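You operate a simulated robot arm through the tools that you are given. There is no shell and no other tool. Be economical: measure what you need, move in short steps, check, and stop when the job is done.

Carry out the task below with a simulated robot arm. There is one attempt and no reset: what you move stays moved.

TASK
Run the reel's line right out, wind it in and lock the reel.

It is judged by the outcome, as a careful person would: the job done as asked, and still so three seconds after it is handed in. It fails if anything else is knocked over, pushed out of place, dropped, spilled or broken.

THE ROBOT
A 7-joint arm with a fingered hand on a trunk, on a base that drives. Base frame: it is fixed to the floor where the robot stands at the start and does not move with it; the origin is under the middle of the robot, x ahead of it, y to its left, z up. Units: mm, degrees, N and s.
With the tool pointing down near the work surface it reaches from about 320 to 700 mm from the robot's upright axis, wherever it stands. Its first joint turns from -69.0 to 172.0 degrees. Places, roughly: buoy air valve [1400, 800, 900]; gear drier button [1200, 700, 700]; gear drier switch [1300, 800, 800]; green plunger [800, -200, 1000]; inflate button [1400, 900, 900]; reel switch [600, 0, 700]; rinse drain valve [800, 100, 900]; vent knob [1400, 700, 900]; water valve [1000, 400, 900]; yellow reel [500, -200, 700]. Payload 3.4 kg.
The TCP is the grasp point between the finger pads, 25 mm short of the fingertips. In the tool frame z runs along the fingers and y along their closing line. The gripper opens to 88 mm. The gripper's body begins 29 mm behind the TCP. The gripper is a hand of 5 fingers: y runs from the thumb to the fingers, the wrist lies at [-13, -97, -162] in the tool frame.
Orientation is that of the tool frame in the base frame, as [roll, pitch, yaw] about the fixed x, y, z axes, in that order (R = Rz(yaw) Ry(pitch) Rx(roll)). With the fingers straight down and the wrist toward the robot, the tool's x, y and z point along [0, 1, 0], [1, 0, 0] and [0, 0, -1] of the base frame.

THE INTERFACE
- The arm moves only by the tool send_rows. Its argument "plan" is one flat list of numbers, 6 for each row, row after row: the shift along the tool's x, y, z in mm, then the turn, a rotation vector about the tool's x, y, z in degrees. In form: [x, y, z, wx, wy, wz, x, y, z, wx, wy, wz, ...]. A call has 1 to 12 rows; each row is the pose to reach, as a shift and turn from the pose commanded when the call began, along the tool's axes at that moment. A row lasts 0.2 s, in which the tool goes at most 50 mm and 8.6 degrees; a call with a longer step from one row to the next is refused whole. A pose out of reach is approached as far as the arm can. The call stops where the force on the tool passes 40 N (or 10 N more than at its start, if that is more) or the arm is blocked; 0.2 s more then pass. In this call time passes only in rows, and 0.2 s behind the last. It gives the time, the measured TCP pose, the force on the tool (base axes), the opening and the grip force at its end, in the units of the frame above (readings bear some noise), with the torque about the TCP (base axes, N m) and any sound that the robot's microphone picked up, and new pictures: "show" is both (left out), scene, wrist or none.
- Cameras (640 x 400 px; columns grow to the right, rows downward): "scene" is now at [146.1, 1.3, 1197]; the picture's right is [0.00, -1.00, -0.00], its down [-0.60, 0.00, -0.80] and it looks along [0.80, 0.00, -0.60] (base axes); focal length 270 px, centre (320, 200). "wrist" rides on the gripper at [59, -79, -105] in the tool frame; the picture's right is [-0.73, 0.32, -0.61], its down [-0.62, -0.68, 0.38] and it looks along [-0.29, 0.66, 0.70] (tool axes); focal length 234 px, centre (320, 200). There is no depth. A picture from a camera that has moved, and an enlarged one, comes with that camera's place and axes in the base frame and with its lens. The place of the scene camera against the robot may be out by one fixed shift of up to 12 mm in any direction.
- lift_body(by): slides the trunk up (or, below 0, down) by that many mm; the arm and the scene camera ride with it, the base frame stays. It gives what a move gives, with no picture.
- drive_base(legs): drives the robot by 1 to 6 legs, each [ahead, left, turn to the left] in mm, mm and degrees, along the robot's own axes; the way and the turn of a leg run together, so that a leg with both is an arc; at most 1500 mm and 180 degrees a leg. The arm and the cameras ride along, it lands a little off, and it stops where it bumps. It gives what a move gives, and a new picture of the scene camera.
- finger_targets(index, middle, ring, little, thumb_bend, thumb_turn): sets how far each is bent, from 0 (flat) to 100 (curled in); at 30 the hand is open as for a grip, at 70 the pads meet at the TCP. One left out holds its place. A second passes; each finger stops where it meets its share of the squeeze, and holds until it gets a number again. It is the only way to open and close the hand. It gives what a move gives, with no picture; readings hold the bend of each and the force on index, middle, ring, little, thumb and palm. thumb_turn goes from beside the hand (0) to across from the fingers (100), as for a grip.
- aim_head(pan, tilt): turns the head with the scene camera to pan (to the left, within 86 degrees either way) and tilt (down, from -29 to 69), counted from straight ahead of the robot. It gives what a move gives, and a new picture of the scene camera.
- enlarge(camera, box): a new picture of the part [left, top, right, bottom] of that camera's present view, enlarged. It takes no simulated time.
- job_done(): hands the job in; it is judged then, once.

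Go step by step. Nothing tells you exact positions but the pictures and the camera data: compare them with the known pose of the tool, close in by small moves and look again before you grip or let go. The budget is 120 turns and 260 pictures, counting those below and the enlarged ones. Unless the task says otherwise, let go and move clear before handing in, and close with one line.

The tools are called as name(argument=value, ...) on one line, values as JSON. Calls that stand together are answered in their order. send_rows: Moves the arm, as the interface text tells. Its arguments: {"type":"object","properties":{"plan":{"type":"array"},"show":{"type":"string","enum":["both","scene","wrist","none"]}},"required":["plan"]} The other tools are called the same way: lift_body (by) slides the trunk up or down; finger_targets (index, middle, ring, little, thumb_bend, thumb_turn) moves the fingers one by one; drive_base (legs) drives the base; aim_head (pan, tilt) turns the head that bears the scene camera; enlarge (camera, box) takes an enlarged picture of a part of a camera's view; job_done () hands the job in.

At the start:

```text
time: 0.0
position: [393.9, 33.9, 1035.7]
tcp_rot: [-180.0, 0.0, 89.9]
ft_force: [0.3, 0.2, 0.3]
torque: [0.01, -0.01, 0.0]
grip_width: 87.5
grip_force: 0.1
shape: jaw
bend: [30.0, 30.0, 30.0, 30.0, 30.0, 98.0]
finger forces: [0.0, 0.0, 0.0, 0.1, 0.1, 0.0]
trunk travel left (down, up): [-450.0, 490.0]
robot x, y, heading: [0.7, 0.9, -0.1]
head pan, tilt: [0.0, 37.2]
```

scene: 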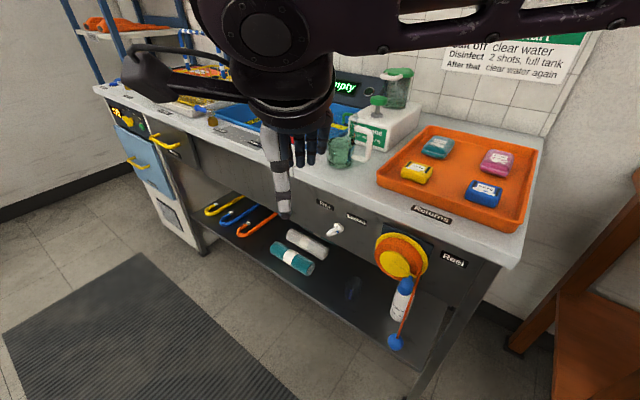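
wrist: 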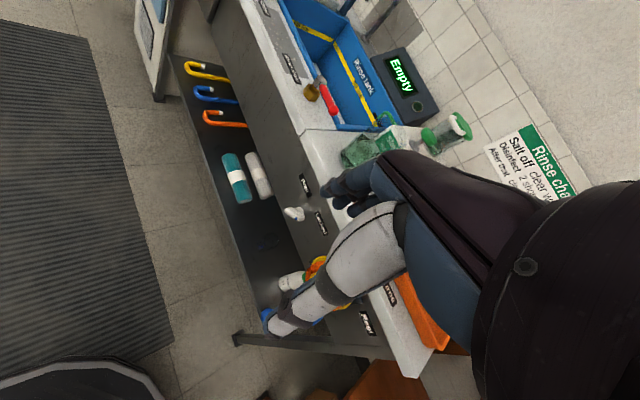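

I see the reel (orange/yellow disc with a line ending in a blue ball) on the front of the bench, and a white switch to its left. I'll enlarge both to read labels.

enlarge(camera="scene", box=[300, 180, 480, 360])

enlarge(camera="scene", box=[300, 190, 380, 240])

```text
2.22 times, centred on (390, 270) of scene
camera zoom: at [146.1, 1.3, 1197.0], right [0.0, -1.0, 0.0], down [-0.6, 0.0, -0.8], along [0.8, 0.0, -0.6], focal length 599 px, centre (164, 44)
```

zoom: 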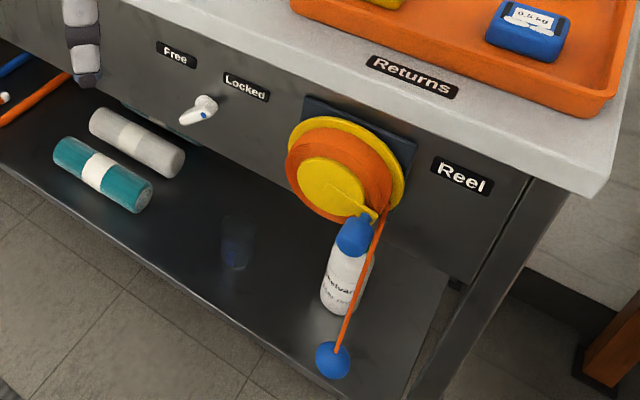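

```text
8.00 times, centred on (340, 215) of scene
camera zoom: at [146.1, 1.3, 1197.0], right [0.0, -1.0, 0.0], down [-0.6, 0.0, -0.8], along [0.8, 0.0, -0.6], focal length 2158 px, centre (160, 80)
```

zoom: 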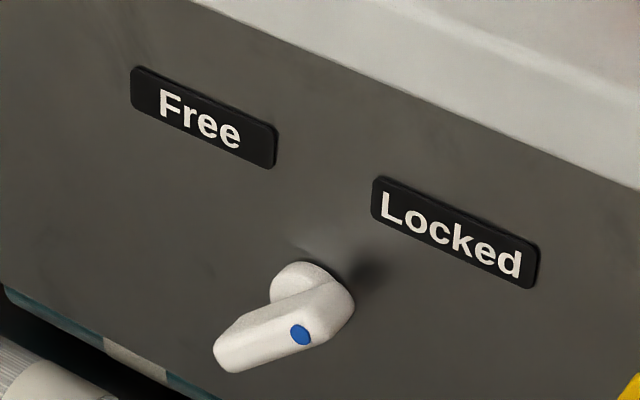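

The reel has an orange line ending in a blue ball, and the lever sits between Free and Locked. The bench front is skewed to my heading, so I'll turn to face it and look again.

drive_base(legs=[[0, 0, -27]])

```text
time: 1.8
position: [365.7, -149.3, 1035.1]
tcp_rot: [180.0, -0.1, 62.9]
ft_force: [-0.1, -0.6, -0.3]
torque: [0.0, -0.02, -0.01]
grip_width: 87.6
grip_force: 0.0
shape: jaw
bend: [30.0, 30.0, 30.0, 30.0, 30.0, 98.0]
finger forces: [0.0, 0.0, 0.0, 0.0, 0.0, 0.0]
trunk travel left (down, up): [-450.0, 490.0]
robot x, y, heading: [-1.2, -2.1, -27.0]
head pan, tilt: [0.0, 37.2]
camera scene: at [131.0, -61.0, 1197.0], right [-0.45, -0.89, 0.0], down [-0.54, 0.28, -0.8], along [0.71, -0.36, -0.6], focal length 270 px, centre (320, 200)
```

scene: 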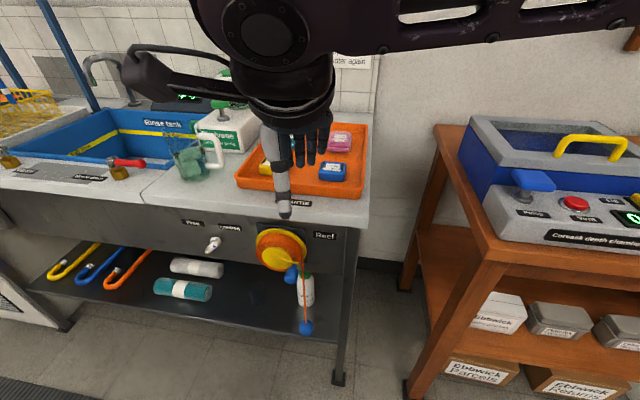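

The bench face still slants about 10°. The blue knob on the reel face looks like a crank handle, and the blue ball hangs from the line end. I'll turn the rest of the way and sidestep left, which also gives parallax.

drive_base(legs=[[0, 0, -10]])

enlarge(camera="scene", box=[140, 190, 340, 350])

drive_base(legs=[[-100, 150, 0]])

enlarge(camera="scene", box=[200, 180, 400, 340])

```text
time: 2.9
position: [335.6, -209.9, 1035.4]
tcp_rot: [180.0, -0.1, 52.9]
ft_force: [-0.2, -0.2, -1.2]
torque: [0.01, 0.02, -0.03]
grip_width: 87.5
grip_force: 0.1
shape: jaw
bend: [30.0, 30.0, 30.0, 30.0, 30.0, 98.0]
finger forces: [0.0, 0.0, 0.0, 0.0, 0.0, 0.0]
trunk travel left (down, up): [-450.0, 490.0]
robot x, y, heading: [2.6, -3.1, -37.1]
head pan, tilt: [0.0, 37.2]
camera scene: at [118.1, -81.3, 1197.0], right [-0.6, -0.8, 0.0], down [-0.48, 0.37, -0.8], along [0.64, -0.48, -0.6], focal length 270 px, centre (320, 200)
```

scene: 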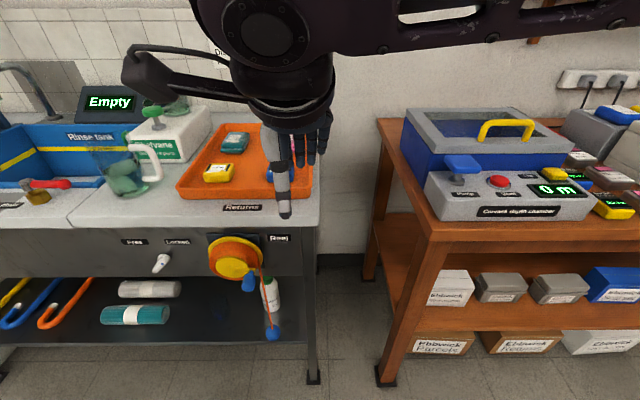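

```text
2.50 times, centred on (240, 270) of scene
camera zoom: at [118.1, -81.3, 1197.0], right [-0.6, -0.8, 0.0], down [-0.48, 0.37, -0.8], along [0.64, -0.48, -0.6], focal length 674 px, centre (520, 25)
```

zoom: 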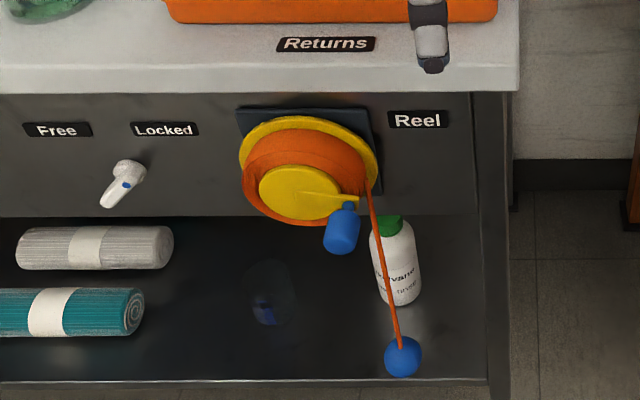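

```text
time: 4.4
position: [346.0, -28.6, 1035.1]
tcp_rot: [-180.0, 0.0, 52.8]
ft_force: [-0.4, 0.8, 0.3]
torque: [-0.05, -0.03, 0.05]
grip_width: 87.7
grip_force: 0.1
shape: jaw
bend: [30.0, 30.0, 30.0, 30.0, 30.0, 98.0]
finger forces: [0.1, 0.1, 0.0, 0.1, 0.0, 0.0]
trunk travel left (down, up): [-450.0, 490.0]
robot x, y, heading: [10.5, 176.5, -36.9]
head pan, tilt: [0.0, 37.2]
camera scene: at [129.4, 101.1, 1197.0], right [-0.6, -0.8, 0.0], down [-0.48, 0.36, -0.8], along [0.64, -0.48, -0.6], focal length 270 px, centre (320, 200)
```

scene: 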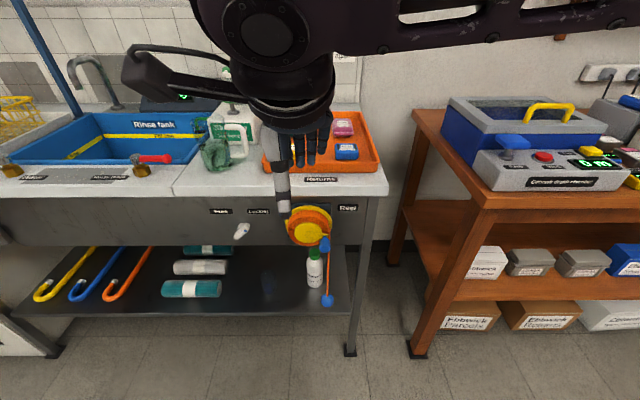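

```text
2.50 times, centred on (300, 260) of scene
camera zoom: at [129.4, 101.1, 1197.0], right [-0.6, -0.8, 0.0], down [-0.48, 0.36, -0.8], along [0.64, -0.48, -0.6], focal length 674 px, centre (370, 50)
```

zoom: 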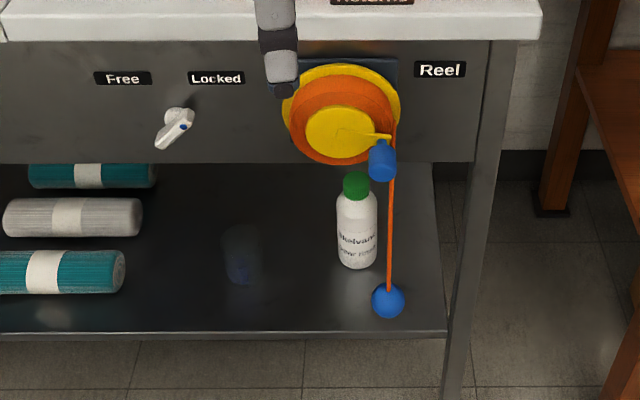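

Triangulated positions: crank knob tip about (459, -162, 746), disc centre about 40 mm to the left of it, switch pivot level with the reel. The lever leans towards Free. Now I'll turn the hand to point forward (fingers above, thumb below), and enlarge the lever.

send_rows(plan=[0, 0, 0, -8.2, 0, 0, 0, 0, 0, -16.4, 0, 0, 0, 0, 0, -24.6, 0, 0, 0, 0, 0, -32.8, 0, 0, 0, 0, 0, -41, 0, 0, 0, 0, 0, -49.2, 0, 0, 0, 0, 0, -57.4, 0, 0, 0, 0, 0, -65.6, 0, 0, 0, 0, 0, -73.8, 0, 0, 0, 0, 0, -82, 0, 0, 0, 0, 0, -90, 0, 0], show="both")

enlarge(camera="scene", box=[205, 200, 285, 250])

```text
time: 6.8
position: [421.2, -70.5, 1086.2]
tcp_rot: [104.4, -2.5, 53.9]
ft_force: [-0.4, -0.2, -0.2]
torque: [-0.02, -0.02, 0.05]
grip_width: 88.0
grip_force: 0.1
shape: jaw
bend: [30.0, 30.0, 30.0, 30.0, 30.0, 98.0]
finger forces: [0.1, 0.1, 0.1, 0.0, 0.0, 0.1]
out of reach, approached as far as the arm can: row 7, 8, 9, 10, 11
trunk travel left (down, up): [-450.0, 490.0]
robot x, y, heading: [6.9, 184.0, -37.1]
head pan, tilt: [0.0, 37.2]
camera scene: at [142.7, 151.2, 1188.3], right [-0.01, -1.0, 0.0], down [-0.68, 0.01, -0.73], along [0.73, -0.01, -0.68], focal length 270 px, centre (320, 200)
camera wrist: at [358.8, 49.3, 1039.1], right [-0.85, -0.3, 0.43], down [-0.18, -0.6, -0.78], along [0.49, -0.74, 0.45], focal length 234 px, centre (320, 200)
```

scene: 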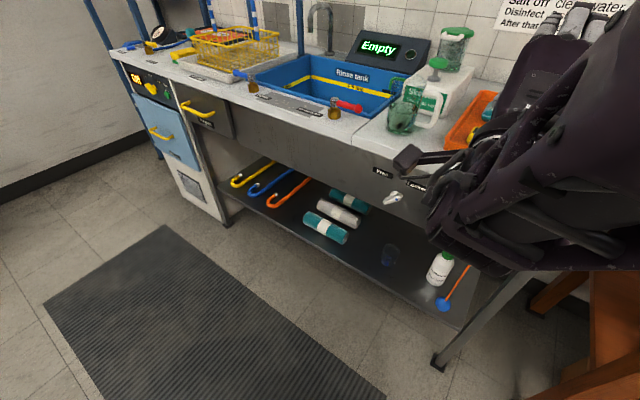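
wrist: 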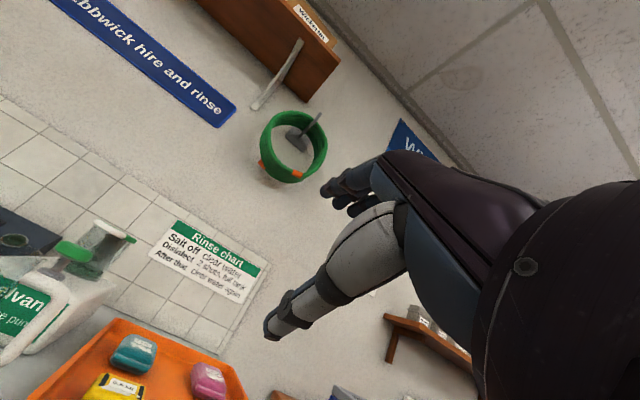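

```text
8.00 times, centred on (245, 225) of scene
camera zoom: at [142.7, 151.2, 1188.3], right [-0.01, -1.0, 0.0], down [-0.68, 0.01, -0.73], along [0.73, -0.01, -0.68], focal length 2158 px, centre (920, 0)
```

zoom: 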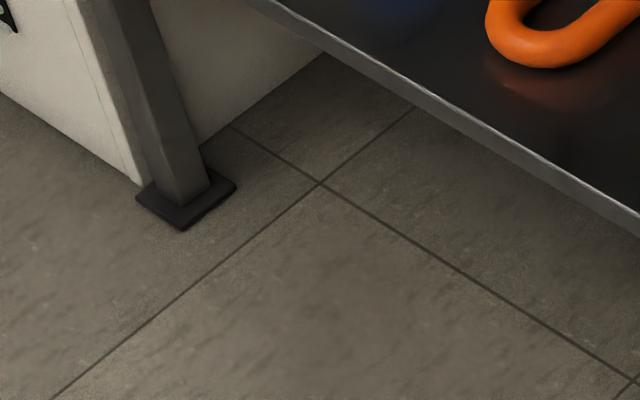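

The arm came in close to the shoulder, couldn't reach the full turn, and nudged the head view. I'll extend the hand forward over the bench edge height to open up the arm.

send_rows(plan=[0, 0, 30, 0, 0, 0, 0, 0, 60, 0, 0, 0, 0, 0, 90, 0, 0, 0, 0, 0, 120, 0, 0, 0], show="scene")

```text
time: 7.8
position: [527.6, -137.2, 1064.0]
tcp_rot: [104.5, -1.1, 54.3]
ft_force: [0.0, -0.5, -0.5]
torque: [0.04, 0.02, 0.0]
grip_width: 87.9
grip_force: 0.0
shape: jaw
bend: [30.0, 30.0, 30.0, 30.0, 30.0, 98.0]
finger forces: [0.0, 0.0, 0.1, 0.0, 0.0, 0.0]
out of reach, approached as far as the arm can: row 1, 2, 3, 4
trunk travel left (down, up): [-450.0, 490.0]
robot x, y, heading: [8.6, 177.3, -37.0]
head pan, tilt: [0.0, 37.2]
camera scene: at [130.1, 99.2, 1196.8], right [-0.6, -0.8, 0.0], down [-0.48, 0.37, -0.8], along [0.63, -0.48, -0.61], focal length 270 px, centre (320, 200)
```

scene: 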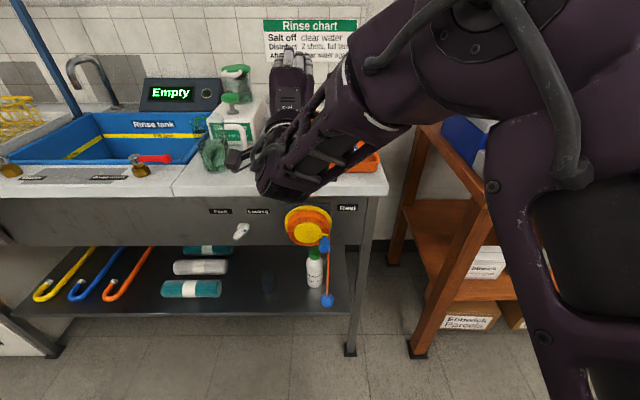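

The head is free again. The hand points forward, about 14° high. I'll back the base away for room, then lower the hand and level it.

drive_base(legs=[[-200, 0, 0]])

send_rows(plan=[0, -35, -9, 2, 0, 0, 0, -70, -18, 4, 0, 0, 0, -105, -26, 6, 0, 0, 0, -140, -35, 8, 0, 0, 0, -175, -44, 10, 0, 0, 0, -210, -52, 12, 0, 0, 0, -240, -60, 14, 0, 0], show="scene")

```text
time: 9.4
position: [367.0, -15.3, 1065.7]
tcp_rot: [104.6, -1.2, 54.4]
ft_force: [-0.2, 1.2, -0.2]
torque: [0.03, 0.01, 0.01]
grip_width: 87.8
grip_force: 0.0
shape: jaw
bend: [30.0, 30.0, 30.0, 30.0, 30.0, 98.0]
finger forces: [0.0, 0.0, 0.0, 0.1, 0.0, 0.0]
trunk travel left (down, up): [-450.0, 490.0]
robot x, y, heading: [-148.1, 302.3, -37.0]
head pan, tilt: [0.0, 37.2]
camera scene: at [-30.0, 220.8, 1197.1], right [-0.6, -0.8, 0.0], down [-0.48, 0.36, -0.8], along [0.64, -0.48, -0.6], focal length 270 px, centre (320, 200)
```

scene: 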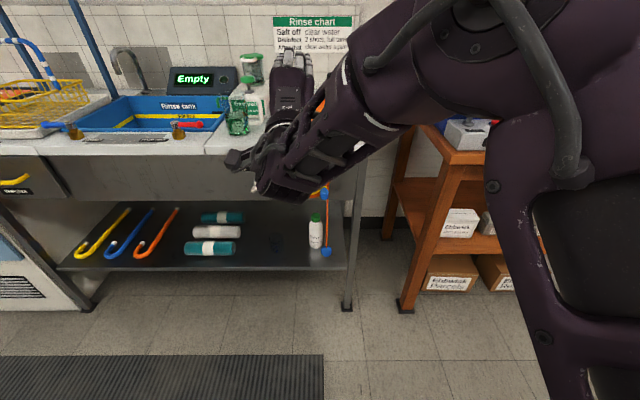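

```text
time: 11.0
position: [281.1, 34.9, 983.2]
tcp_rot: [118.7, -4.2, 53.6]
ft_force: [0.3, 0.4, -0.7]
torque: [-0.02, 0.0, -0.02]
grip_width: 88.0
grip_force: 0.2
shape: jaw
bend: [30.0, 30.0, 30.0, 30.0, 30.0, 98.0]
finger forces: [0.0, 0.0, 0.0, 0.0, 0.0, 0.1]
out of reach, approached as far as the arm can: row 1, 2, 3, 4, 5, 6, 7
trunk travel left (down, up): [-450.0, 490.0]
robot x, y, heading: [-148.2, 299.0, -37.2]
head pan, tilt: [0.0, 37.2]
camera scene: at [-27.4, 219.4, 1196.7], right [-0.6, -0.8, 0.0], down [-0.48, 0.36, -0.8], along [0.64, -0.48, -0.61], focal length 270 px, centre (320, 200)
```

scene: 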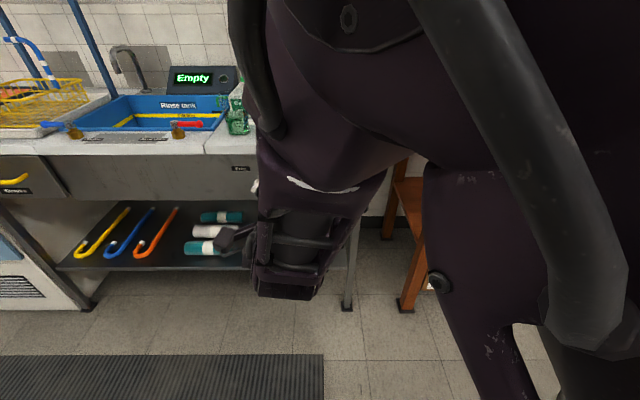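

The hand levels better when it's higher relative to the shoulder, so I'll raise it now and lower the whole trunk afterwards.

send_rows(plan=[0, 33, -6, -5, 0, 0, 0, 65, -13, -10, 0, 0, 0, 98, -19, -15, 0, 0, 0, 130, -25, -20, 0, 0, 0, 163, -32, -25, 0, 0, 0, 195, -38, -28, 0, 0], show="scene")

```text
time: 12.4
position: [334.5, 7.9, 1190.1]
tcp_rot: [90.8, -1.1, 54.4]
ft_force: [0.1, 0.6, 0.6]
torque: [-0.01, -0.02, -0.01]
grip_width: 88.0
grip_force: 0.2
shape: jaw
bend: [30.0, 30.0, 30.0, 30.0, 30.0, 98.0]
finger forces: [0.0, 0.0, 0.1, 0.0, 0.0, 0.0]
out of reach, approached as far as the arm can: row 1, 2, 3, 4, 5, 6
trunk travel left (down, up): [-450.0, 490.0]
robot x, y, heading: [-149.3, 298.0, -37.1]
head pan, tilt: [0.0, 37.2]
camera scene: at [-29.6, 219.9, 1197.0], right [-0.6, -0.8, 0.0], down [-0.48, 0.36, -0.8], along [0.64, -0.48, -0.6], focal length 270 px, centre (320, 200)
```

scene: 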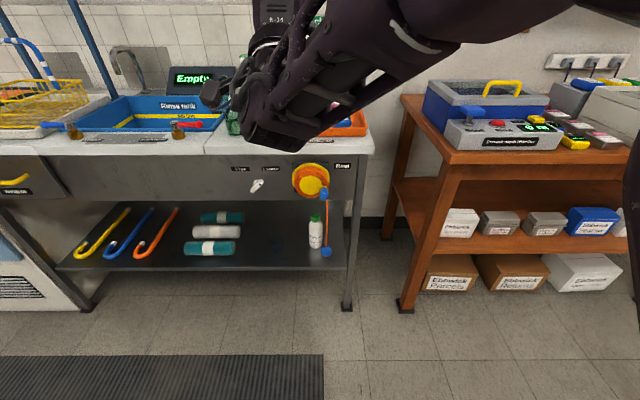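

Level now at 1190. I'll lower the trunk 440 mm to bring the hand to reel height and look.

lift_body(by=-440)

aim_head(pan=0, tilt=10)

```text
refused: -440 is not a number from -400 to 400
```

```text
time: 13.3
position: [336.3, 7.7, 1188.4]
tcp_rot: [90.9, -1.1, 54.4]
ft_force: [0.9, 0.1, -0.7]
torque: [-0.03, -0.02, 0.0]
grip_width: 88.2
grip_force: 0.1
shape: jaw
bend: [30.0, 30.0, 30.0, 30.0, 30.0, 98.0]
finger forces: [0.1, 0.0, 0.0, 0.0, 0.0, 0.0]
trunk travel left (down, up): [-450.0, 490.0]
robot x, y, heading: [-146.8, 303.0, -36.8]
head pan, tilt: [0.0, 10.0]
camera scene: at [-24.3, 216.5, 1240.4], right [-0.6, -0.8, 0.0], down [-0.14, 0.1, -0.98], along [0.79, -0.59, -0.17], focal length 270 px, centre (320, 200)
```

scene: 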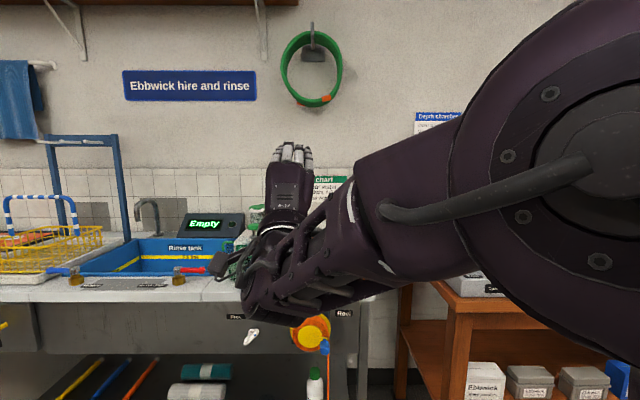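

lift_body(by=-400)

aim_head(pan=0, tilt=15)

enlarge(camera="wrist", box=[0, 0, 640, 400])

```text
time: 17.1
position: [336.1, 7.8, 789.0]
tcp_rot: [90.9, -1.1, 54.4]
ft_force: [0.5, 0.3, 0.2]
torque: [-0.02, 0.03, 0.02]
grip_width: 87.8
grip_force: 0.0
shape: jaw
bend: [30.0, 30.0, 30.0, 30.0, 30.0, 98.0]
finger forces: [0.1, 0.0, 0.1, 0.0, 0.0, 0.0]
trunk travel left (down, up): [-50.0, 890.0]
robot x, y, heading: [-146.6, 299.2, -37.0]
head pan, tilt: [0.0, 10.0]
```

```text
time: 17.8
position: [336.1, 7.5, 788.5]
tcp_rot: [90.9, -1.1, 54.4]
ft_force: [0.9, 0.6, -0.4]
torque: [0.02, 0.03, 0.0]
grip_width: 87.9
grip_force: 0.1
shape: jaw
bend: [30.0, 30.0, 30.0, 30.0, 30.0, 98.0]
finger forces: [0.1, 0.1, 0.1, 0.0, 0.1, 0.0]
trunk travel left (down, up): [-50.0, 890.0]
robot x, y, heading: [-147.4, 300.4, -37.1]
head pan, tilt: [0.0, 15.0]
camera scene: at [-24.0, 216.3, 832.4], right [-0.6, -0.8, 0.0], down [-0.21, 0.16, -0.97], along [0.77, -0.58, -0.26], focal length 270 px, centre (320, 200)
```

scene: 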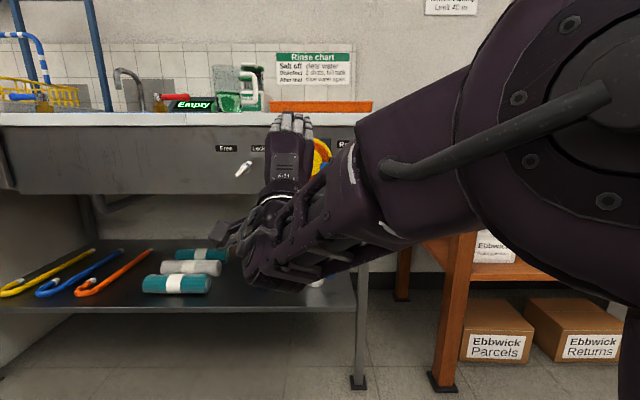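

```text
1.00 times, centred on (320, 200) of wrist (not enlarged: the box is as wide or as high as the picture)
camera zoom: at [285.6, 118.1, 714.3], right [-0.92, -0.25, 0.32], down [-0.05, -0.71, -0.7], along [0.4, -0.66, 0.64], focal length 234 px, centre (320, 200)
```

zoom: 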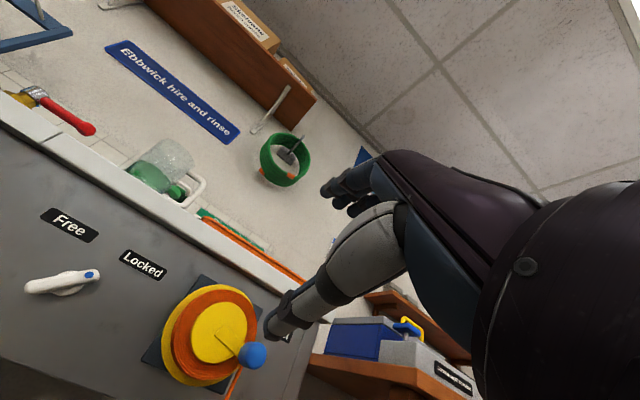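

The wrist camera gives a good view of the reel. I'll enlarge the lever and the knob.

enlarge(camera="wrist", box=[0, 200, 320, 400])

enlarge(camera="scene", box=[200, 125, 360, 225])

```text
2.00 times, centred on (160, 300) of wrist
camera zoom: at [285.6, 118.1, 714.3], right [-0.92, -0.25, 0.32], down [-0.05, -0.71, -0.7], along [0.4, -0.66, 0.64], focal length 468 px, centre (640, 0)
```

zoom: 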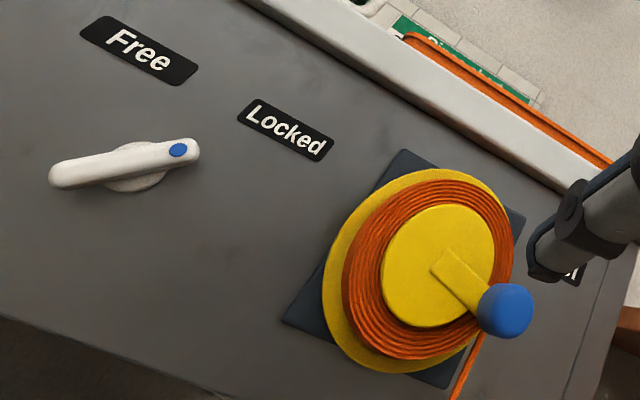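

```text
4.00 times, centred on (280, 175) of scene
camera zoom: at [-24.0, 216.3, 832.4], right [-0.6, -0.8, 0.0], down [-0.21, 0.16, -0.97], along [0.77, -0.58, -0.26], focal length 1079 px, centre (480, 300)
```

zoom: 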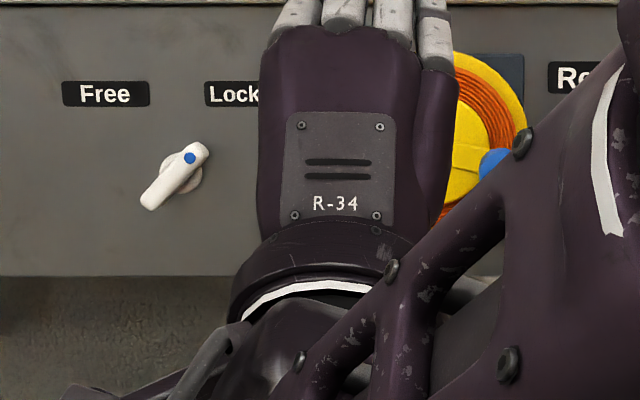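

The dot end of the lever is the pointer and it points to Locked, so the reel is locked now: I must first turn the lever so the dot points to Free (tail swung right). I'll make a pointing index finger.

finger_targets(index=45, middle=100, ring=100, little=100, thumb_bend=30)

enlarge(camera="wrist", box=[0, 0, 640, 400])

enlarge(camera="scene", box=[160, 85, 400, 235])

```text
time: 18.8
position: [337.6, 7.6, 788.4]
tcp_rot: [90.9, -1.1, 54.4]
ft_force: [-0.3, 1.4, 0.2]
torque: [0.01, -0.03, 0.01]
grip_width: 68.7
grip_force: 0.0
shape: fingers
bend: [45.0, 100.0, 100.0, 100.0, 30.0, 98.0]
finger forces: [0.0, 0.0, 0.0, 0.0, 0.0, 0.1]
trunk travel left (down, up): [-50.0, 890.0]
robot x, y, heading: [-148.3, 302.5, -37.0]
head pan, tilt: [0.0, 15.0]
```

```text
1.00 times, centred on (320, 200) of wrist (not enlarged: the box is as wide or as high as the picture)
camera zoom: at [285.6, 118.0, 714.3], right [-0.92, -0.25, 0.32], down [-0.05, -0.71, -0.7], along [0.4, -0.66, 0.64], focal length 234 px, centre (320, 200)
```

zoom: 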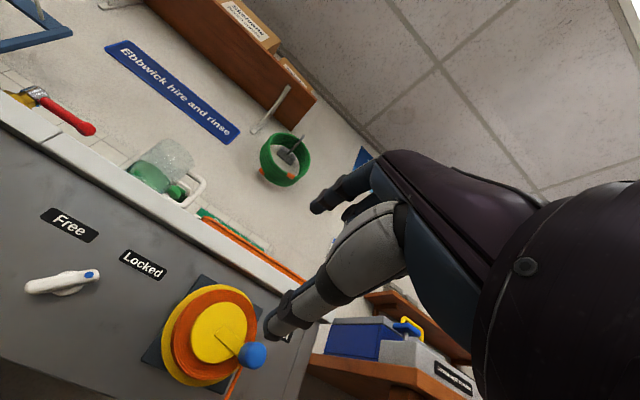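

```text
2.67 times, centred on (280, 160) of scene
camera zoom: at [-24.0, 216.3, 832.4], right [-0.6, -0.8, 0.0], down [-0.21, 0.16, -0.97], along [0.77, -0.58, -0.26], focal length 719 px, centre (427, 307)
```

zoom: 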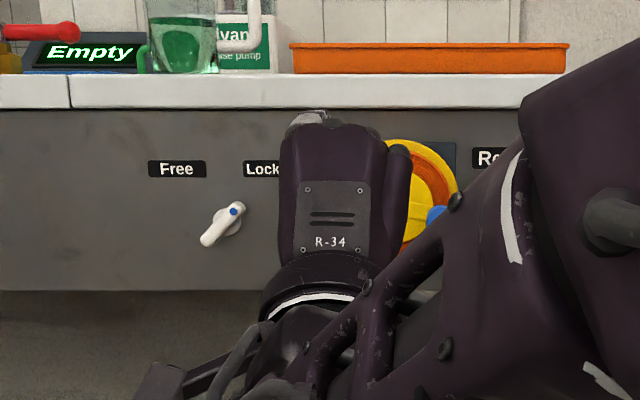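

Index finger is the leftmost, its tip about 9 mm left of the TCP. Lever tail tip is at about F 521/R -366/z 713 in bench axes. I'll bend the index a bit more, lower the trunk fully, and drive left then ahead so it sits just left of the tail.

finger_targets(index=62)

lift_body(by=-48)

drive_base(legs=[[0, 185, 0], [160, 0, 0]])

enlarge(camera="wrist", box=[0, 0, 640, 400])

```text
time: 19.8
position: [336.9, 7.8, 788.7]
tcp_rot: [90.9, -1.1, 54.3]
ft_force: [0.1, 0.2, 0.4]
torque: [0.02, 0.02, -0.01]
grip_width: 50.1
grip_force: 0.0
shape: fingers
bend: [62.0, 100.0, 100.0, 100.0, 30.0, 98.0]
finger forces: [0.1, 0.0, 0.0, 0.0, 0.1, 0.0]
trunk travel left (down, up): [-50.0, 890.0]
robot x, y, heading: [-144.3, 299.0, -37.0]
head pan, tilt: [0.0, 15.0]
```

```text
time: 20.7
position: [335.3, 7.8, 741.2]
tcp_rot: [90.8, -1.1, 54.3]
ft_force: [0.5, 0.0, -0.1]
torque: [0.02, 0.01, 0.0]
grip_width: 50.2
grip_force: 0.0
shape: fingers
bend: [62.0, 100.0, 100.0, 100.0, 30.0, 98.0]
finger forces: [0.1, 0.1, 0.1, 0.0, 0.0, 0.0]
trunk travel left (down, up): [-2.0, 938.0]
robot x, y, heading: [-145.9, 303.1, -36.7]
head pan, tilt: [0.0, 15.0]
```

```text
time: 23.2
position: [572.2, 57.2, 741.5]
tcp_rot: [90.9, -1.2, 54.5]
ft_force: [0.3, 0.4, -0.2]
torque: [-0.01, 0.0, -0.03]
grip_width: 50.5
grip_force: 0.1
shape: fingers
bend: [62.0, 100.0, 100.0, 100.0, 30.0, 98.0]
finger forces: [0.0, 0.0, 0.0, 0.1, 0.1, 0.1]
trunk travel left (down, up): [-2.0, 938.0]
robot x, y, heading: [91.8, 352.3, -36.8]
head pan, tilt: [0.0, 15.0]
camera scene: at [212.7, 266.3, 784.4], right [-0.6, -0.8, 0.0], down [-0.21, 0.16, -0.97], along [0.77, -0.58, -0.26], focal length 270 px, centre (320, 200)
```

scene: 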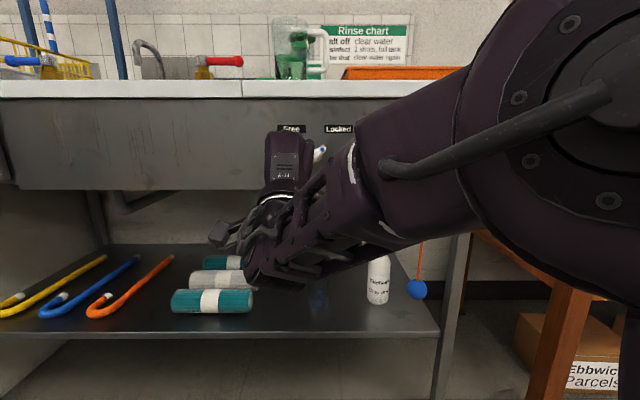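

```text
1.00 times, centred on (320, 200) of wrist (not enlarged: the box is as wide or as high as the picture)
camera zoom: at [522.4, 168.4, 666.3], right [-0.92, -0.25, 0.32], down [-0.05, -0.71, -0.7], along [0.4, -0.66, 0.64], focal length 234 px, centre (320, 200)
```

zoom: 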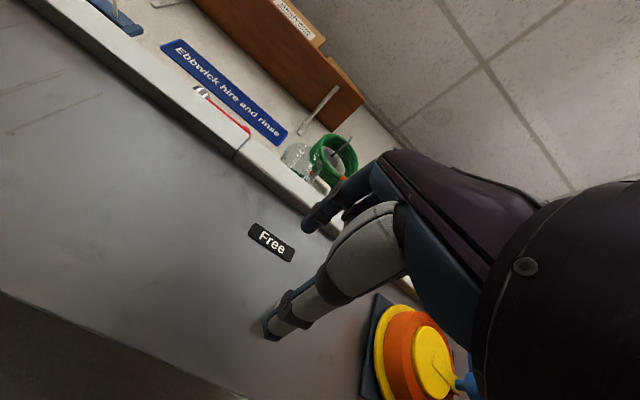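

The index tip is now left of the lever with about 15 mm clearance. I'll go down 40 and forward 60, then look.

send_rows(plan=[0, -20, 0, 0, 0, 0, 0, -40, 0, 0, 0, 0, 0, -40, 30, 0, 0, 0, 0, -40, 60, 0, 0, 0], show="both")

```text
time: 24.2
position: [624.4, 23.9, 700.2]
tcp_rot: [91.0, -1.1, 54.4]
ft_force: [0.2, 0.0, 0.1]
torque: [-0.01, 0.02, -0.02]
grip_width: 50.2
grip_force: 0.1
shape: fingers
bend: [62.0, 100.0, 100.0, 100.0, 30.0, 98.0]
finger forces: [0.0, 0.0, 0.1, 0.0, 0.0, 0.1]
out of reach, approached as far as the arm can: row 1, 2, 3
trunk travel left (down, up): [-2.0, 938.0]
robot x, y, heading: [88.5, 351.9, -37.0]
head pan, tilt: [0.0, 15.0]
camera scene: at [212.7, 266.3, 784.4], right [-0.6, -0.8, 0.0], down [-0.21, 0.16, -0.97], along [0.77, -0.58, -0.26], focal length 270 px, centre (320, 200)
camera wrist: at [572.2, 134.0, 624.9], right [-0.92, -0.25, 0.32], down [-0.05, -0.71, -0.7], along [0.4, -0.66, 0.64], focal length 234 px, centre (320, 200)
```

scene: 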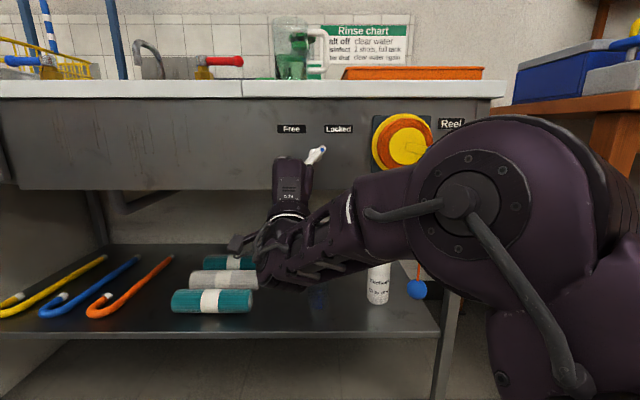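
wrist: 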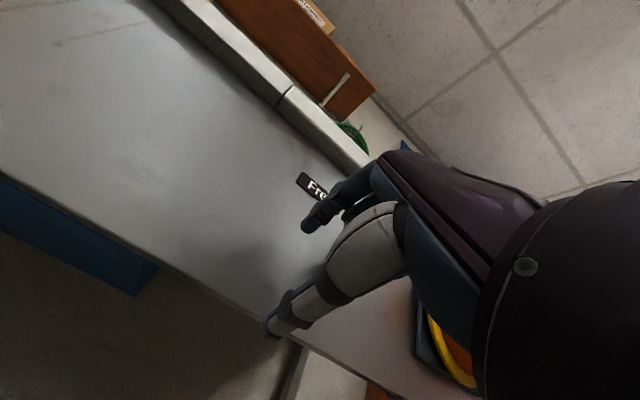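

enlarge(camera="scene", box=[250, 110, 370, 210])

```text
4.00 times, centred on (310, 160) of scene
camera zoom: at [212.7, 266.3, 784.4], right [-0.6, -0.8, 0.0], down [-0.21, 0.16, -0.97], along [0.77, -0.58, -0.26], focal length 1079 px, centre (360, 360)
```

zoom: 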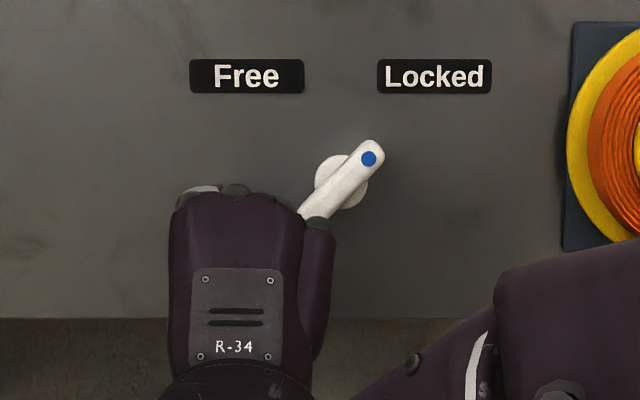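

Clear view: pivot is midway between labels, dot towards Locked. I'll push forward 21 mm so the fingertip overlaps the lever's depth, then move right carefully.

send_rows(plan=[0, 0, 10, 0, 0, 0, 0, 0, 21, 0, 0, 0, -10, 0, 21, 0, 0, 0, -20, 0, 21, 0, 0, 0, -30, 0, 21, 0, 0, 0], show="both")

enlarge(camera="scene", box=[250, 110, 370, 210])

```text
time: 25.4
position: [623.7, -12.7, 698.3]
tcp_rot: [90.9, -1.1, 54.7]
ft_force: [1.1, 0.3, -0.4]
torque: [-0.02, 0.01, 0.0]
grip_width: 50.1
grip_force: 0.2
shape: fingers
bend: [62.0, 100.0, 100.0, 100.0, 30.0, 98.0]
finger forces: [0.6, 0.0, 0.0, 0.0, 0.0, 0.0]
trunk travel left (down, up): [-2.0, 938.0]
robot x, y, heading: [86.8, 349.9, -37.0]
head pan, tilt: [0.0, 15.0]
camera scene: at [212.9, 266.4, 784.4], right [-0.6, -0.8, 0.0], down [-0.21, 0.16, -0.97], along [0.77, -0.58, -0.26], focal length 270 px, centre (320, 200)
camera wrist: at [571.8, 97.8, 624.7], right [-0.92, -0.25, 0.32], down [-0.05, -0.71, -0.7], along [0.4, -0.66, 0.64], focal length 234 px, centre (320, 200)
```

scene: 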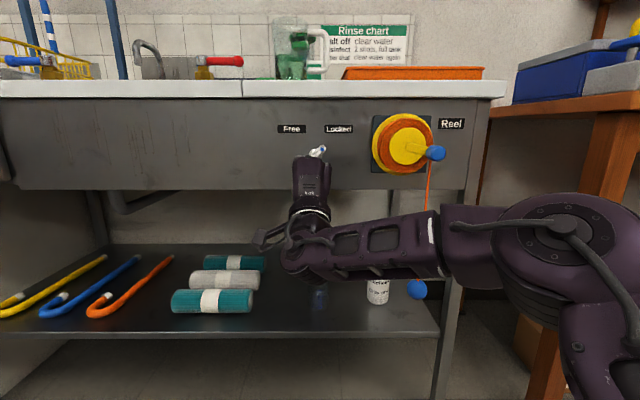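
wrist: 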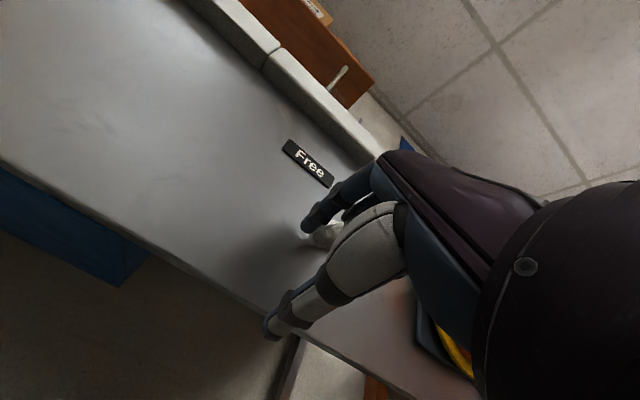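

```text
4.00 times, centred on (310, 160) of scene
camera zoom: at [212.9, 266.4, 784.4], right [-0.6, -0.8, 0.0], down [-0.21, 0.16, -0.97], along [0.77, -0.58, -0.26], focal length 1079 px, centre (360, 360)
```

zoom: 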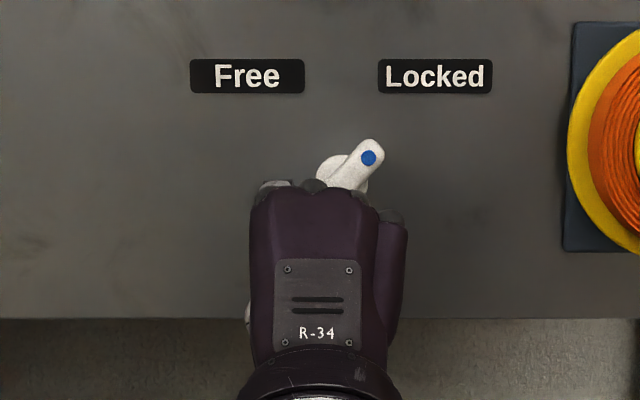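

Index is just touching the left side of the lever tail. Pushing right.

send_rows(plan=[-8, 0, 0, 0, 0, 0, -16, -1, 0, 0, 0, 0, -24, -1, 0, 0, 0, 0, -32, 0, 0, 0, 0, 0, -40, 1, 0, 0, 0, 0, -46, 2, 0, 0, 0, 0], show="wrist")

enlarge(camera="scene", box=[250, 110, 370, 210])

```text
time: 26.7
position: [605.9, -36.0, 691.2]
tcp_rot: [91.5, -0.2, 55.8]
ft_force: [4.6, 9.4, -9.9]
torque: [-0.16, 0.16, 0.05]
grip_width: 40.6
grip_force: 6.6
shape: fingers
bend: [70.0, 100.0, 100.0, 100.0, 30.0, 98.0]
finger forces: [14.2, 0.0, 0.0, 0.1, 0.0, 0.0]
trunk travel left (down, up): [-2.0, 938.0]
robot x, y, heading: [87.6, 350.9, -36.6]
head pan, tilt: [0.0, 15.0]
stopped in row 6: the force on the tool passed its limit at 41 N (the readings are from after the stop); the commanded pose is now the measured one
camera wrist: at [550.0, 73.1, 618.3], right [-0.9, -0.27, 0.34], down [-0.05, -0.72, -0.69], along [0.43, -0.64, 0.64], focal length 234 px, centre (320, 200)
```

wrist: 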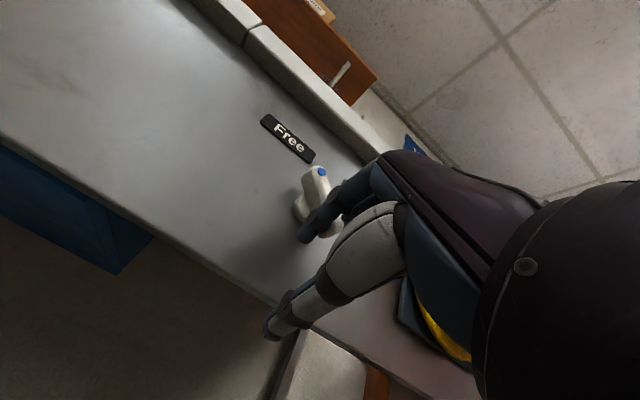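

```text
4.00 times, centred on (310, 160) of scene
camera zoom: at [214.8, 267.7, 784.2], right [-0.6, -0.8, 0.0], down [-0.21, 0.15, -0.97], along [0.77, -0.58, -0.26], focal length 1079 px, centre (360, 360)
```

zoom: 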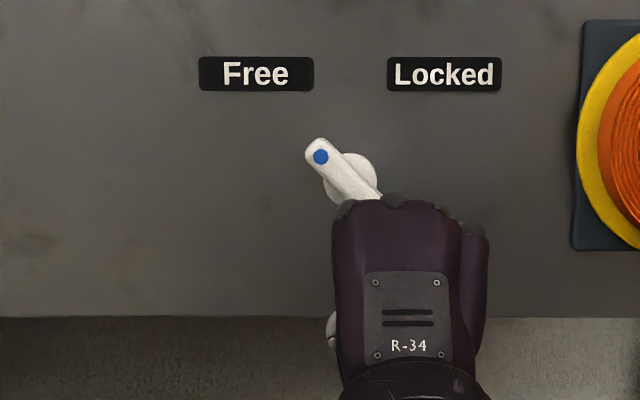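

The lever's dot now points to Free, and it hit its stop. I'll back off left and away and check it stays.

send_rows(plan=[8, 0, 0, 0, 0, 0, 16, 0, 0, 0, 0, 0, 18, 0, -35, 0, 0, 0, 18, 0, -75, 0, 0, 0, 18, 10, -115, 0, 0, 0], show="scene")

enlarge(camera="scene", box=[250, 110, 370, 210])

```text
time: 27.9
position: [515.9, 41.6, 708.1]
tcp_rot: [91.2, -0.6, 55.5]
ft_force: [-0.5, -0.3, 0.0]
torque: [-0.04, -0.02, 0.0]
grip_width: 49.8
grip_force: 0.1
shape: fingers
bend: [62.0, 100.0, 100.0, 100.0, 30.0, 98.0]
finger forces: [0.1, 0.0, 0.1, 0.0, 0.1, 0.0]
trunk travel left (down, up): [-2.0, 938.0]
robot x, y, heading: [89.5, 352.1, -36.4]
head pan, tilt: [0.0, 15.0]
camera scene: at [213.1, 267.0, 784.4], right [-0.6, -0.8, 0.0], down [-0.21, 0.15, -0.97], along [0.77, -0.58, -0.26], focal length 270 px, centre (320, 200)
```

scene: 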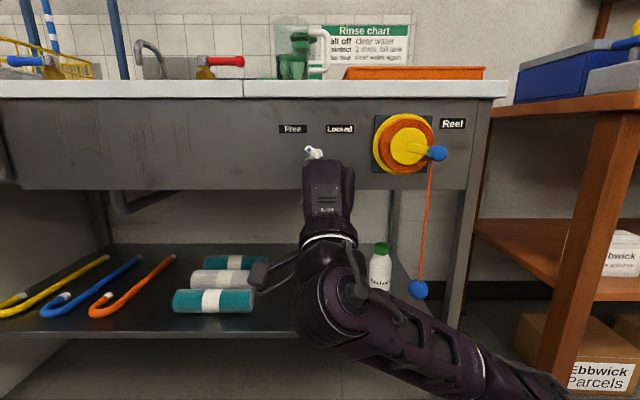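

```text
4.00 times, centred on (310, 160) of scene
camera zoom: at [213.1, 267.0, 784.4], right [-0.6, -0.8, 0.0], down [-0.21, 0.15, -0.97], along [0.77, -0.58, -0.26], focal length 1079 px, centre (360, 360)
```

zoom: 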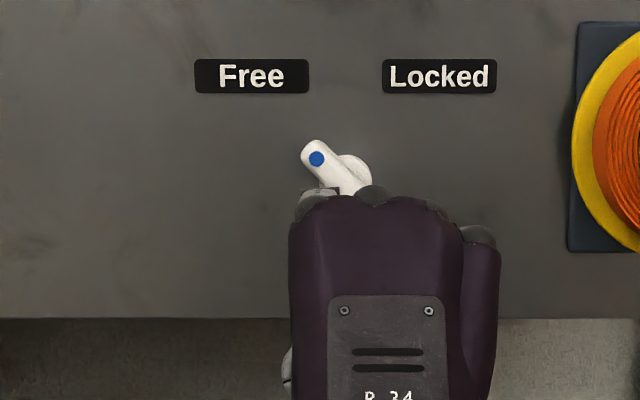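

Lever stays at Free. Now the reel: enlarge to locate the crank knob.

enlarge(camera="scene", box=[350, 90, 510, 190])

```text
4.00 times, centred on (430, 140) of scene
camera zoom: at [213.1, 267.0, 784.4], right [-0.6, -0.8, 0.0], down [-0.21, 0.15, -0.97], along [0.77, -0.58, -0.26], focal length 1079 px, centre (-120, 440)
```

zoom: 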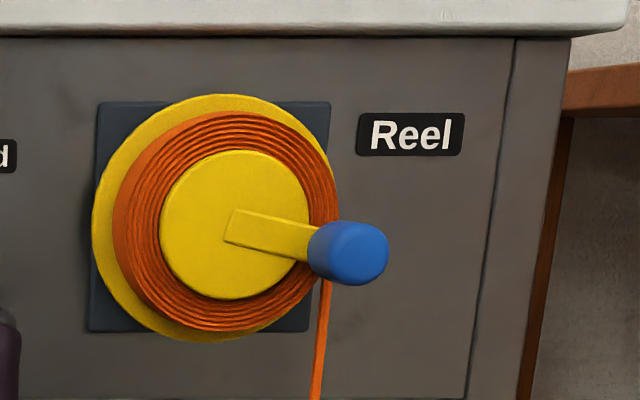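

Knob end at about F 464/R -145/z 744, crank centre R -186/z 752, radius about 42. I'll open index, middle and thumb, then sidestep the base right so the hand faces the knob.

finger_targets(index=30, middle=30, thumb_bend=30)

drive_base(legs=[[0, -195, -0.5]])

send_rows(plan=[0, 12, 0, 0, -1, 0, 0, 24, 0, 0, -2, 0, 0, 36, 0, 0, -2, 0], show="both")

```text
time: 28.9
position: [516.4, 42.2, 706.9]
tcp_rot: [91.2, -0.6, 55.5]
ft_force: [-0.4, 0.1, 0.4]
torque: [-0.02, 0.02, -0.01]
grip_width: 84.4
grip_force: 0.1
shape: fingers
bend: [30.0, 30.0, 100.0, 100.0, 30.0, 98.0]
finger forces: [0.0, 0.0, 0.1, 0.0, 0.1, 0.0]
trunk travel left (down, up): [-2.0, 938.0]
robot x, y, heading: [90.0, 353.5, -36.9]
head pan, tilt: [0.0, 15.0]
```

```text
time: 30.5
position: [396.0, -116.4, 707.5]
tcp_rot: [91.2, -0.6, 55.1]
ft_force: [-0.4, 0.3, -0.7]
torque: [-0.03, 0.02, 0.01]
grip_width: 84.6
grip_force: 0.0
shape: fingers
bend: [30.0, 30.0, 100.0, 100.0, 30.0, 98.0]
finger forces: [0.0, 0.0, 0.0, 0.1, 0.0, 0.1]
trunk travel left (down, up): [-2.0, 938.0]
robot x, y, heading: [-29.8, 198.3, -37.2]
head pan, tilt: [0.0, 15.0]
camera scene: at [95.8, 111.3, 784.4], right [-0.61, -0.8, 0.0], down [-0.21, 0.16, -0.97], along [0.77, -0.58, -0.26], focal length 270 px, centre (320, 200)
```

scene: 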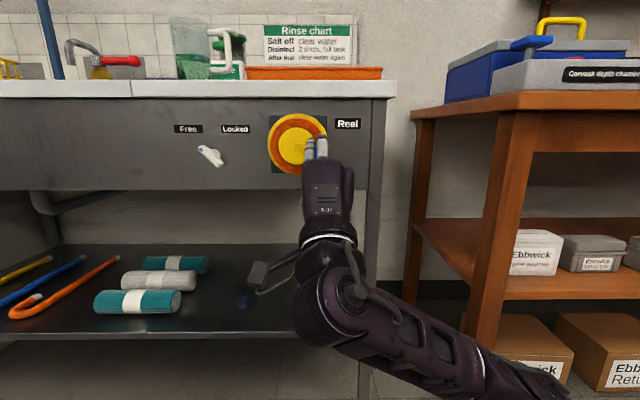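

```text
time: 31.3
position: [398.6, -117.9, 742.8]
tcp_rot: [91.3, -0.6, 53.0]
ft_force: [0.1, -0.1, 0.3]
torque: [0.0, 0.02, 0.0]
grip_width: 84.7
grip_force: 0.0
shape: fingers
bend: [30.0, 30.0, 100.0, 100.0, 30.0, 98.0]
finger forces: [0.0, 0.0, 0.0, 0.0, 0.0, 0.0]
trunk travel left (down, up): [-2.0, 938.0]
robot x, y, heading: [-28.4, 197.8, -36.7]
head pan, tilt: [0.0, 15.0]
camera scene: at [95.8, 111.2, 784.3], right [-0.61, -0.8, 0.0], down [-0.21, 0.16, -0.97], along [0.77, -0.58, -0.26], focal length 270 px, centre (320, 200)
camera wrist: at [348.6, -6.1, 669.0], right [-0.92, -0.22, 0.33], down [-0.08, -0.71, -0.7], along [0.39, -0.66, 0.64], focal length 234 px, centre (320, 200)
```

scene: 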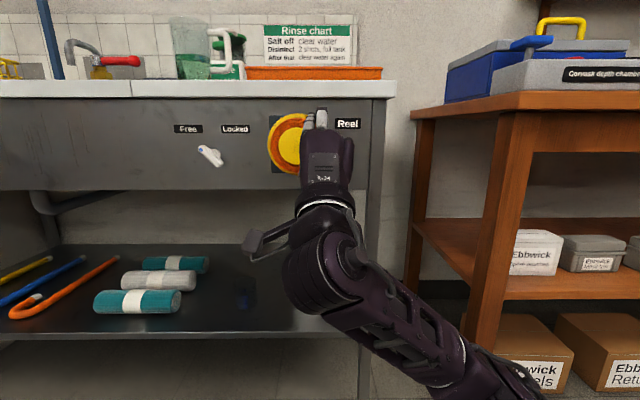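
wrist: 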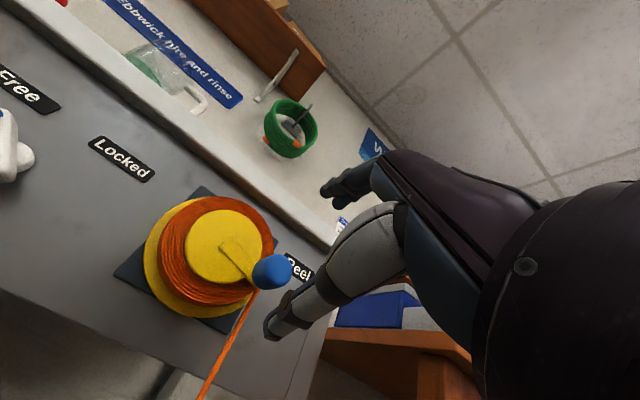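

Aligned with the knob within a few mm. Advance 72 mm and look.

send_rows(plan=[-1, 0, 18, 0, 0, 0, -2, 0, 36, 0, 0, 0, -3, 0, 54, 0, 0, 0, -4, 0, 72, 0, 0, 0], show="wrist")

enlarge(camera="scene", box=[240, 90, 400, 190])

```text
time: 32.3
position: [451.0, -164.3, 743.5]
tcp_rot: [91.2, -0.6, 53.2]
ft_force: [0.2, 0.4, 0.4]
torque: [-0.01, -0.01, 0.0]
grip_width: 84.4
grip_force: 0.0
shape: fingers
bend: [30.0, 30.0, 100.0, 100.0, 30.0, 98.0]
finger forces: [0.0, 0.0, 0.0, 0.0, 0.0, 0.1]
trunk travel left (down, up): [-2.0, 938.0]
robot x, y, heading: [-28.5, 196.9, -37.3]
head pan, tilt: [0.0, 15.0]
camera wrist: at [402.5, -53.1, 667.7], right [-0.92, -0.22, 0.33], down [-0.08, -0.71, -0.7], along [0.39, -0.66, 0.64], focal length 234 px, centre (320, 200)
```

wrist: 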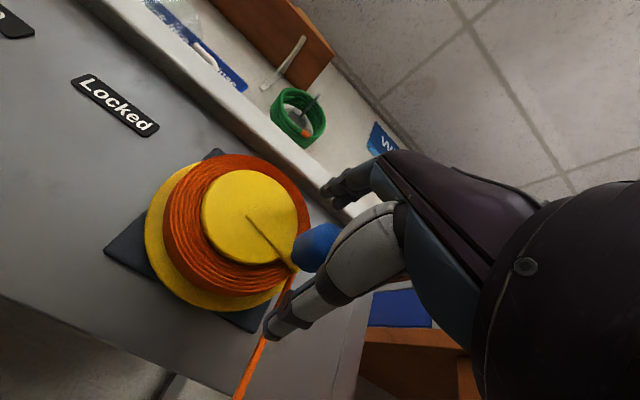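

```text
4.00 times, centred on (320, 140) of scene
camera zoom: at [95.7, 111.2, 784.4], right [-0.61, -0.8, 0.0], down [-0.21, 0.16, -0.97], along [0.77, -0.58, -0.26], focal length 1079 px, centre (320, 440)
```

zoom: 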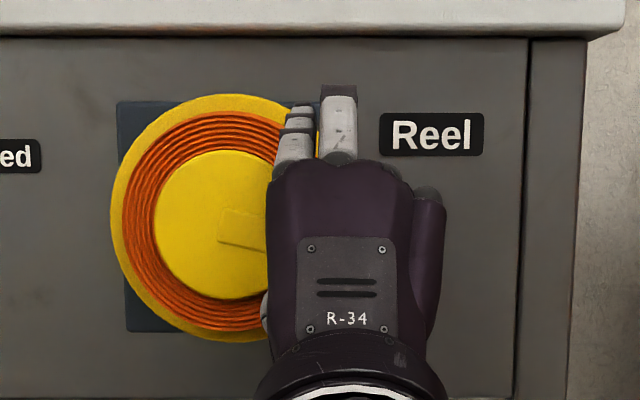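

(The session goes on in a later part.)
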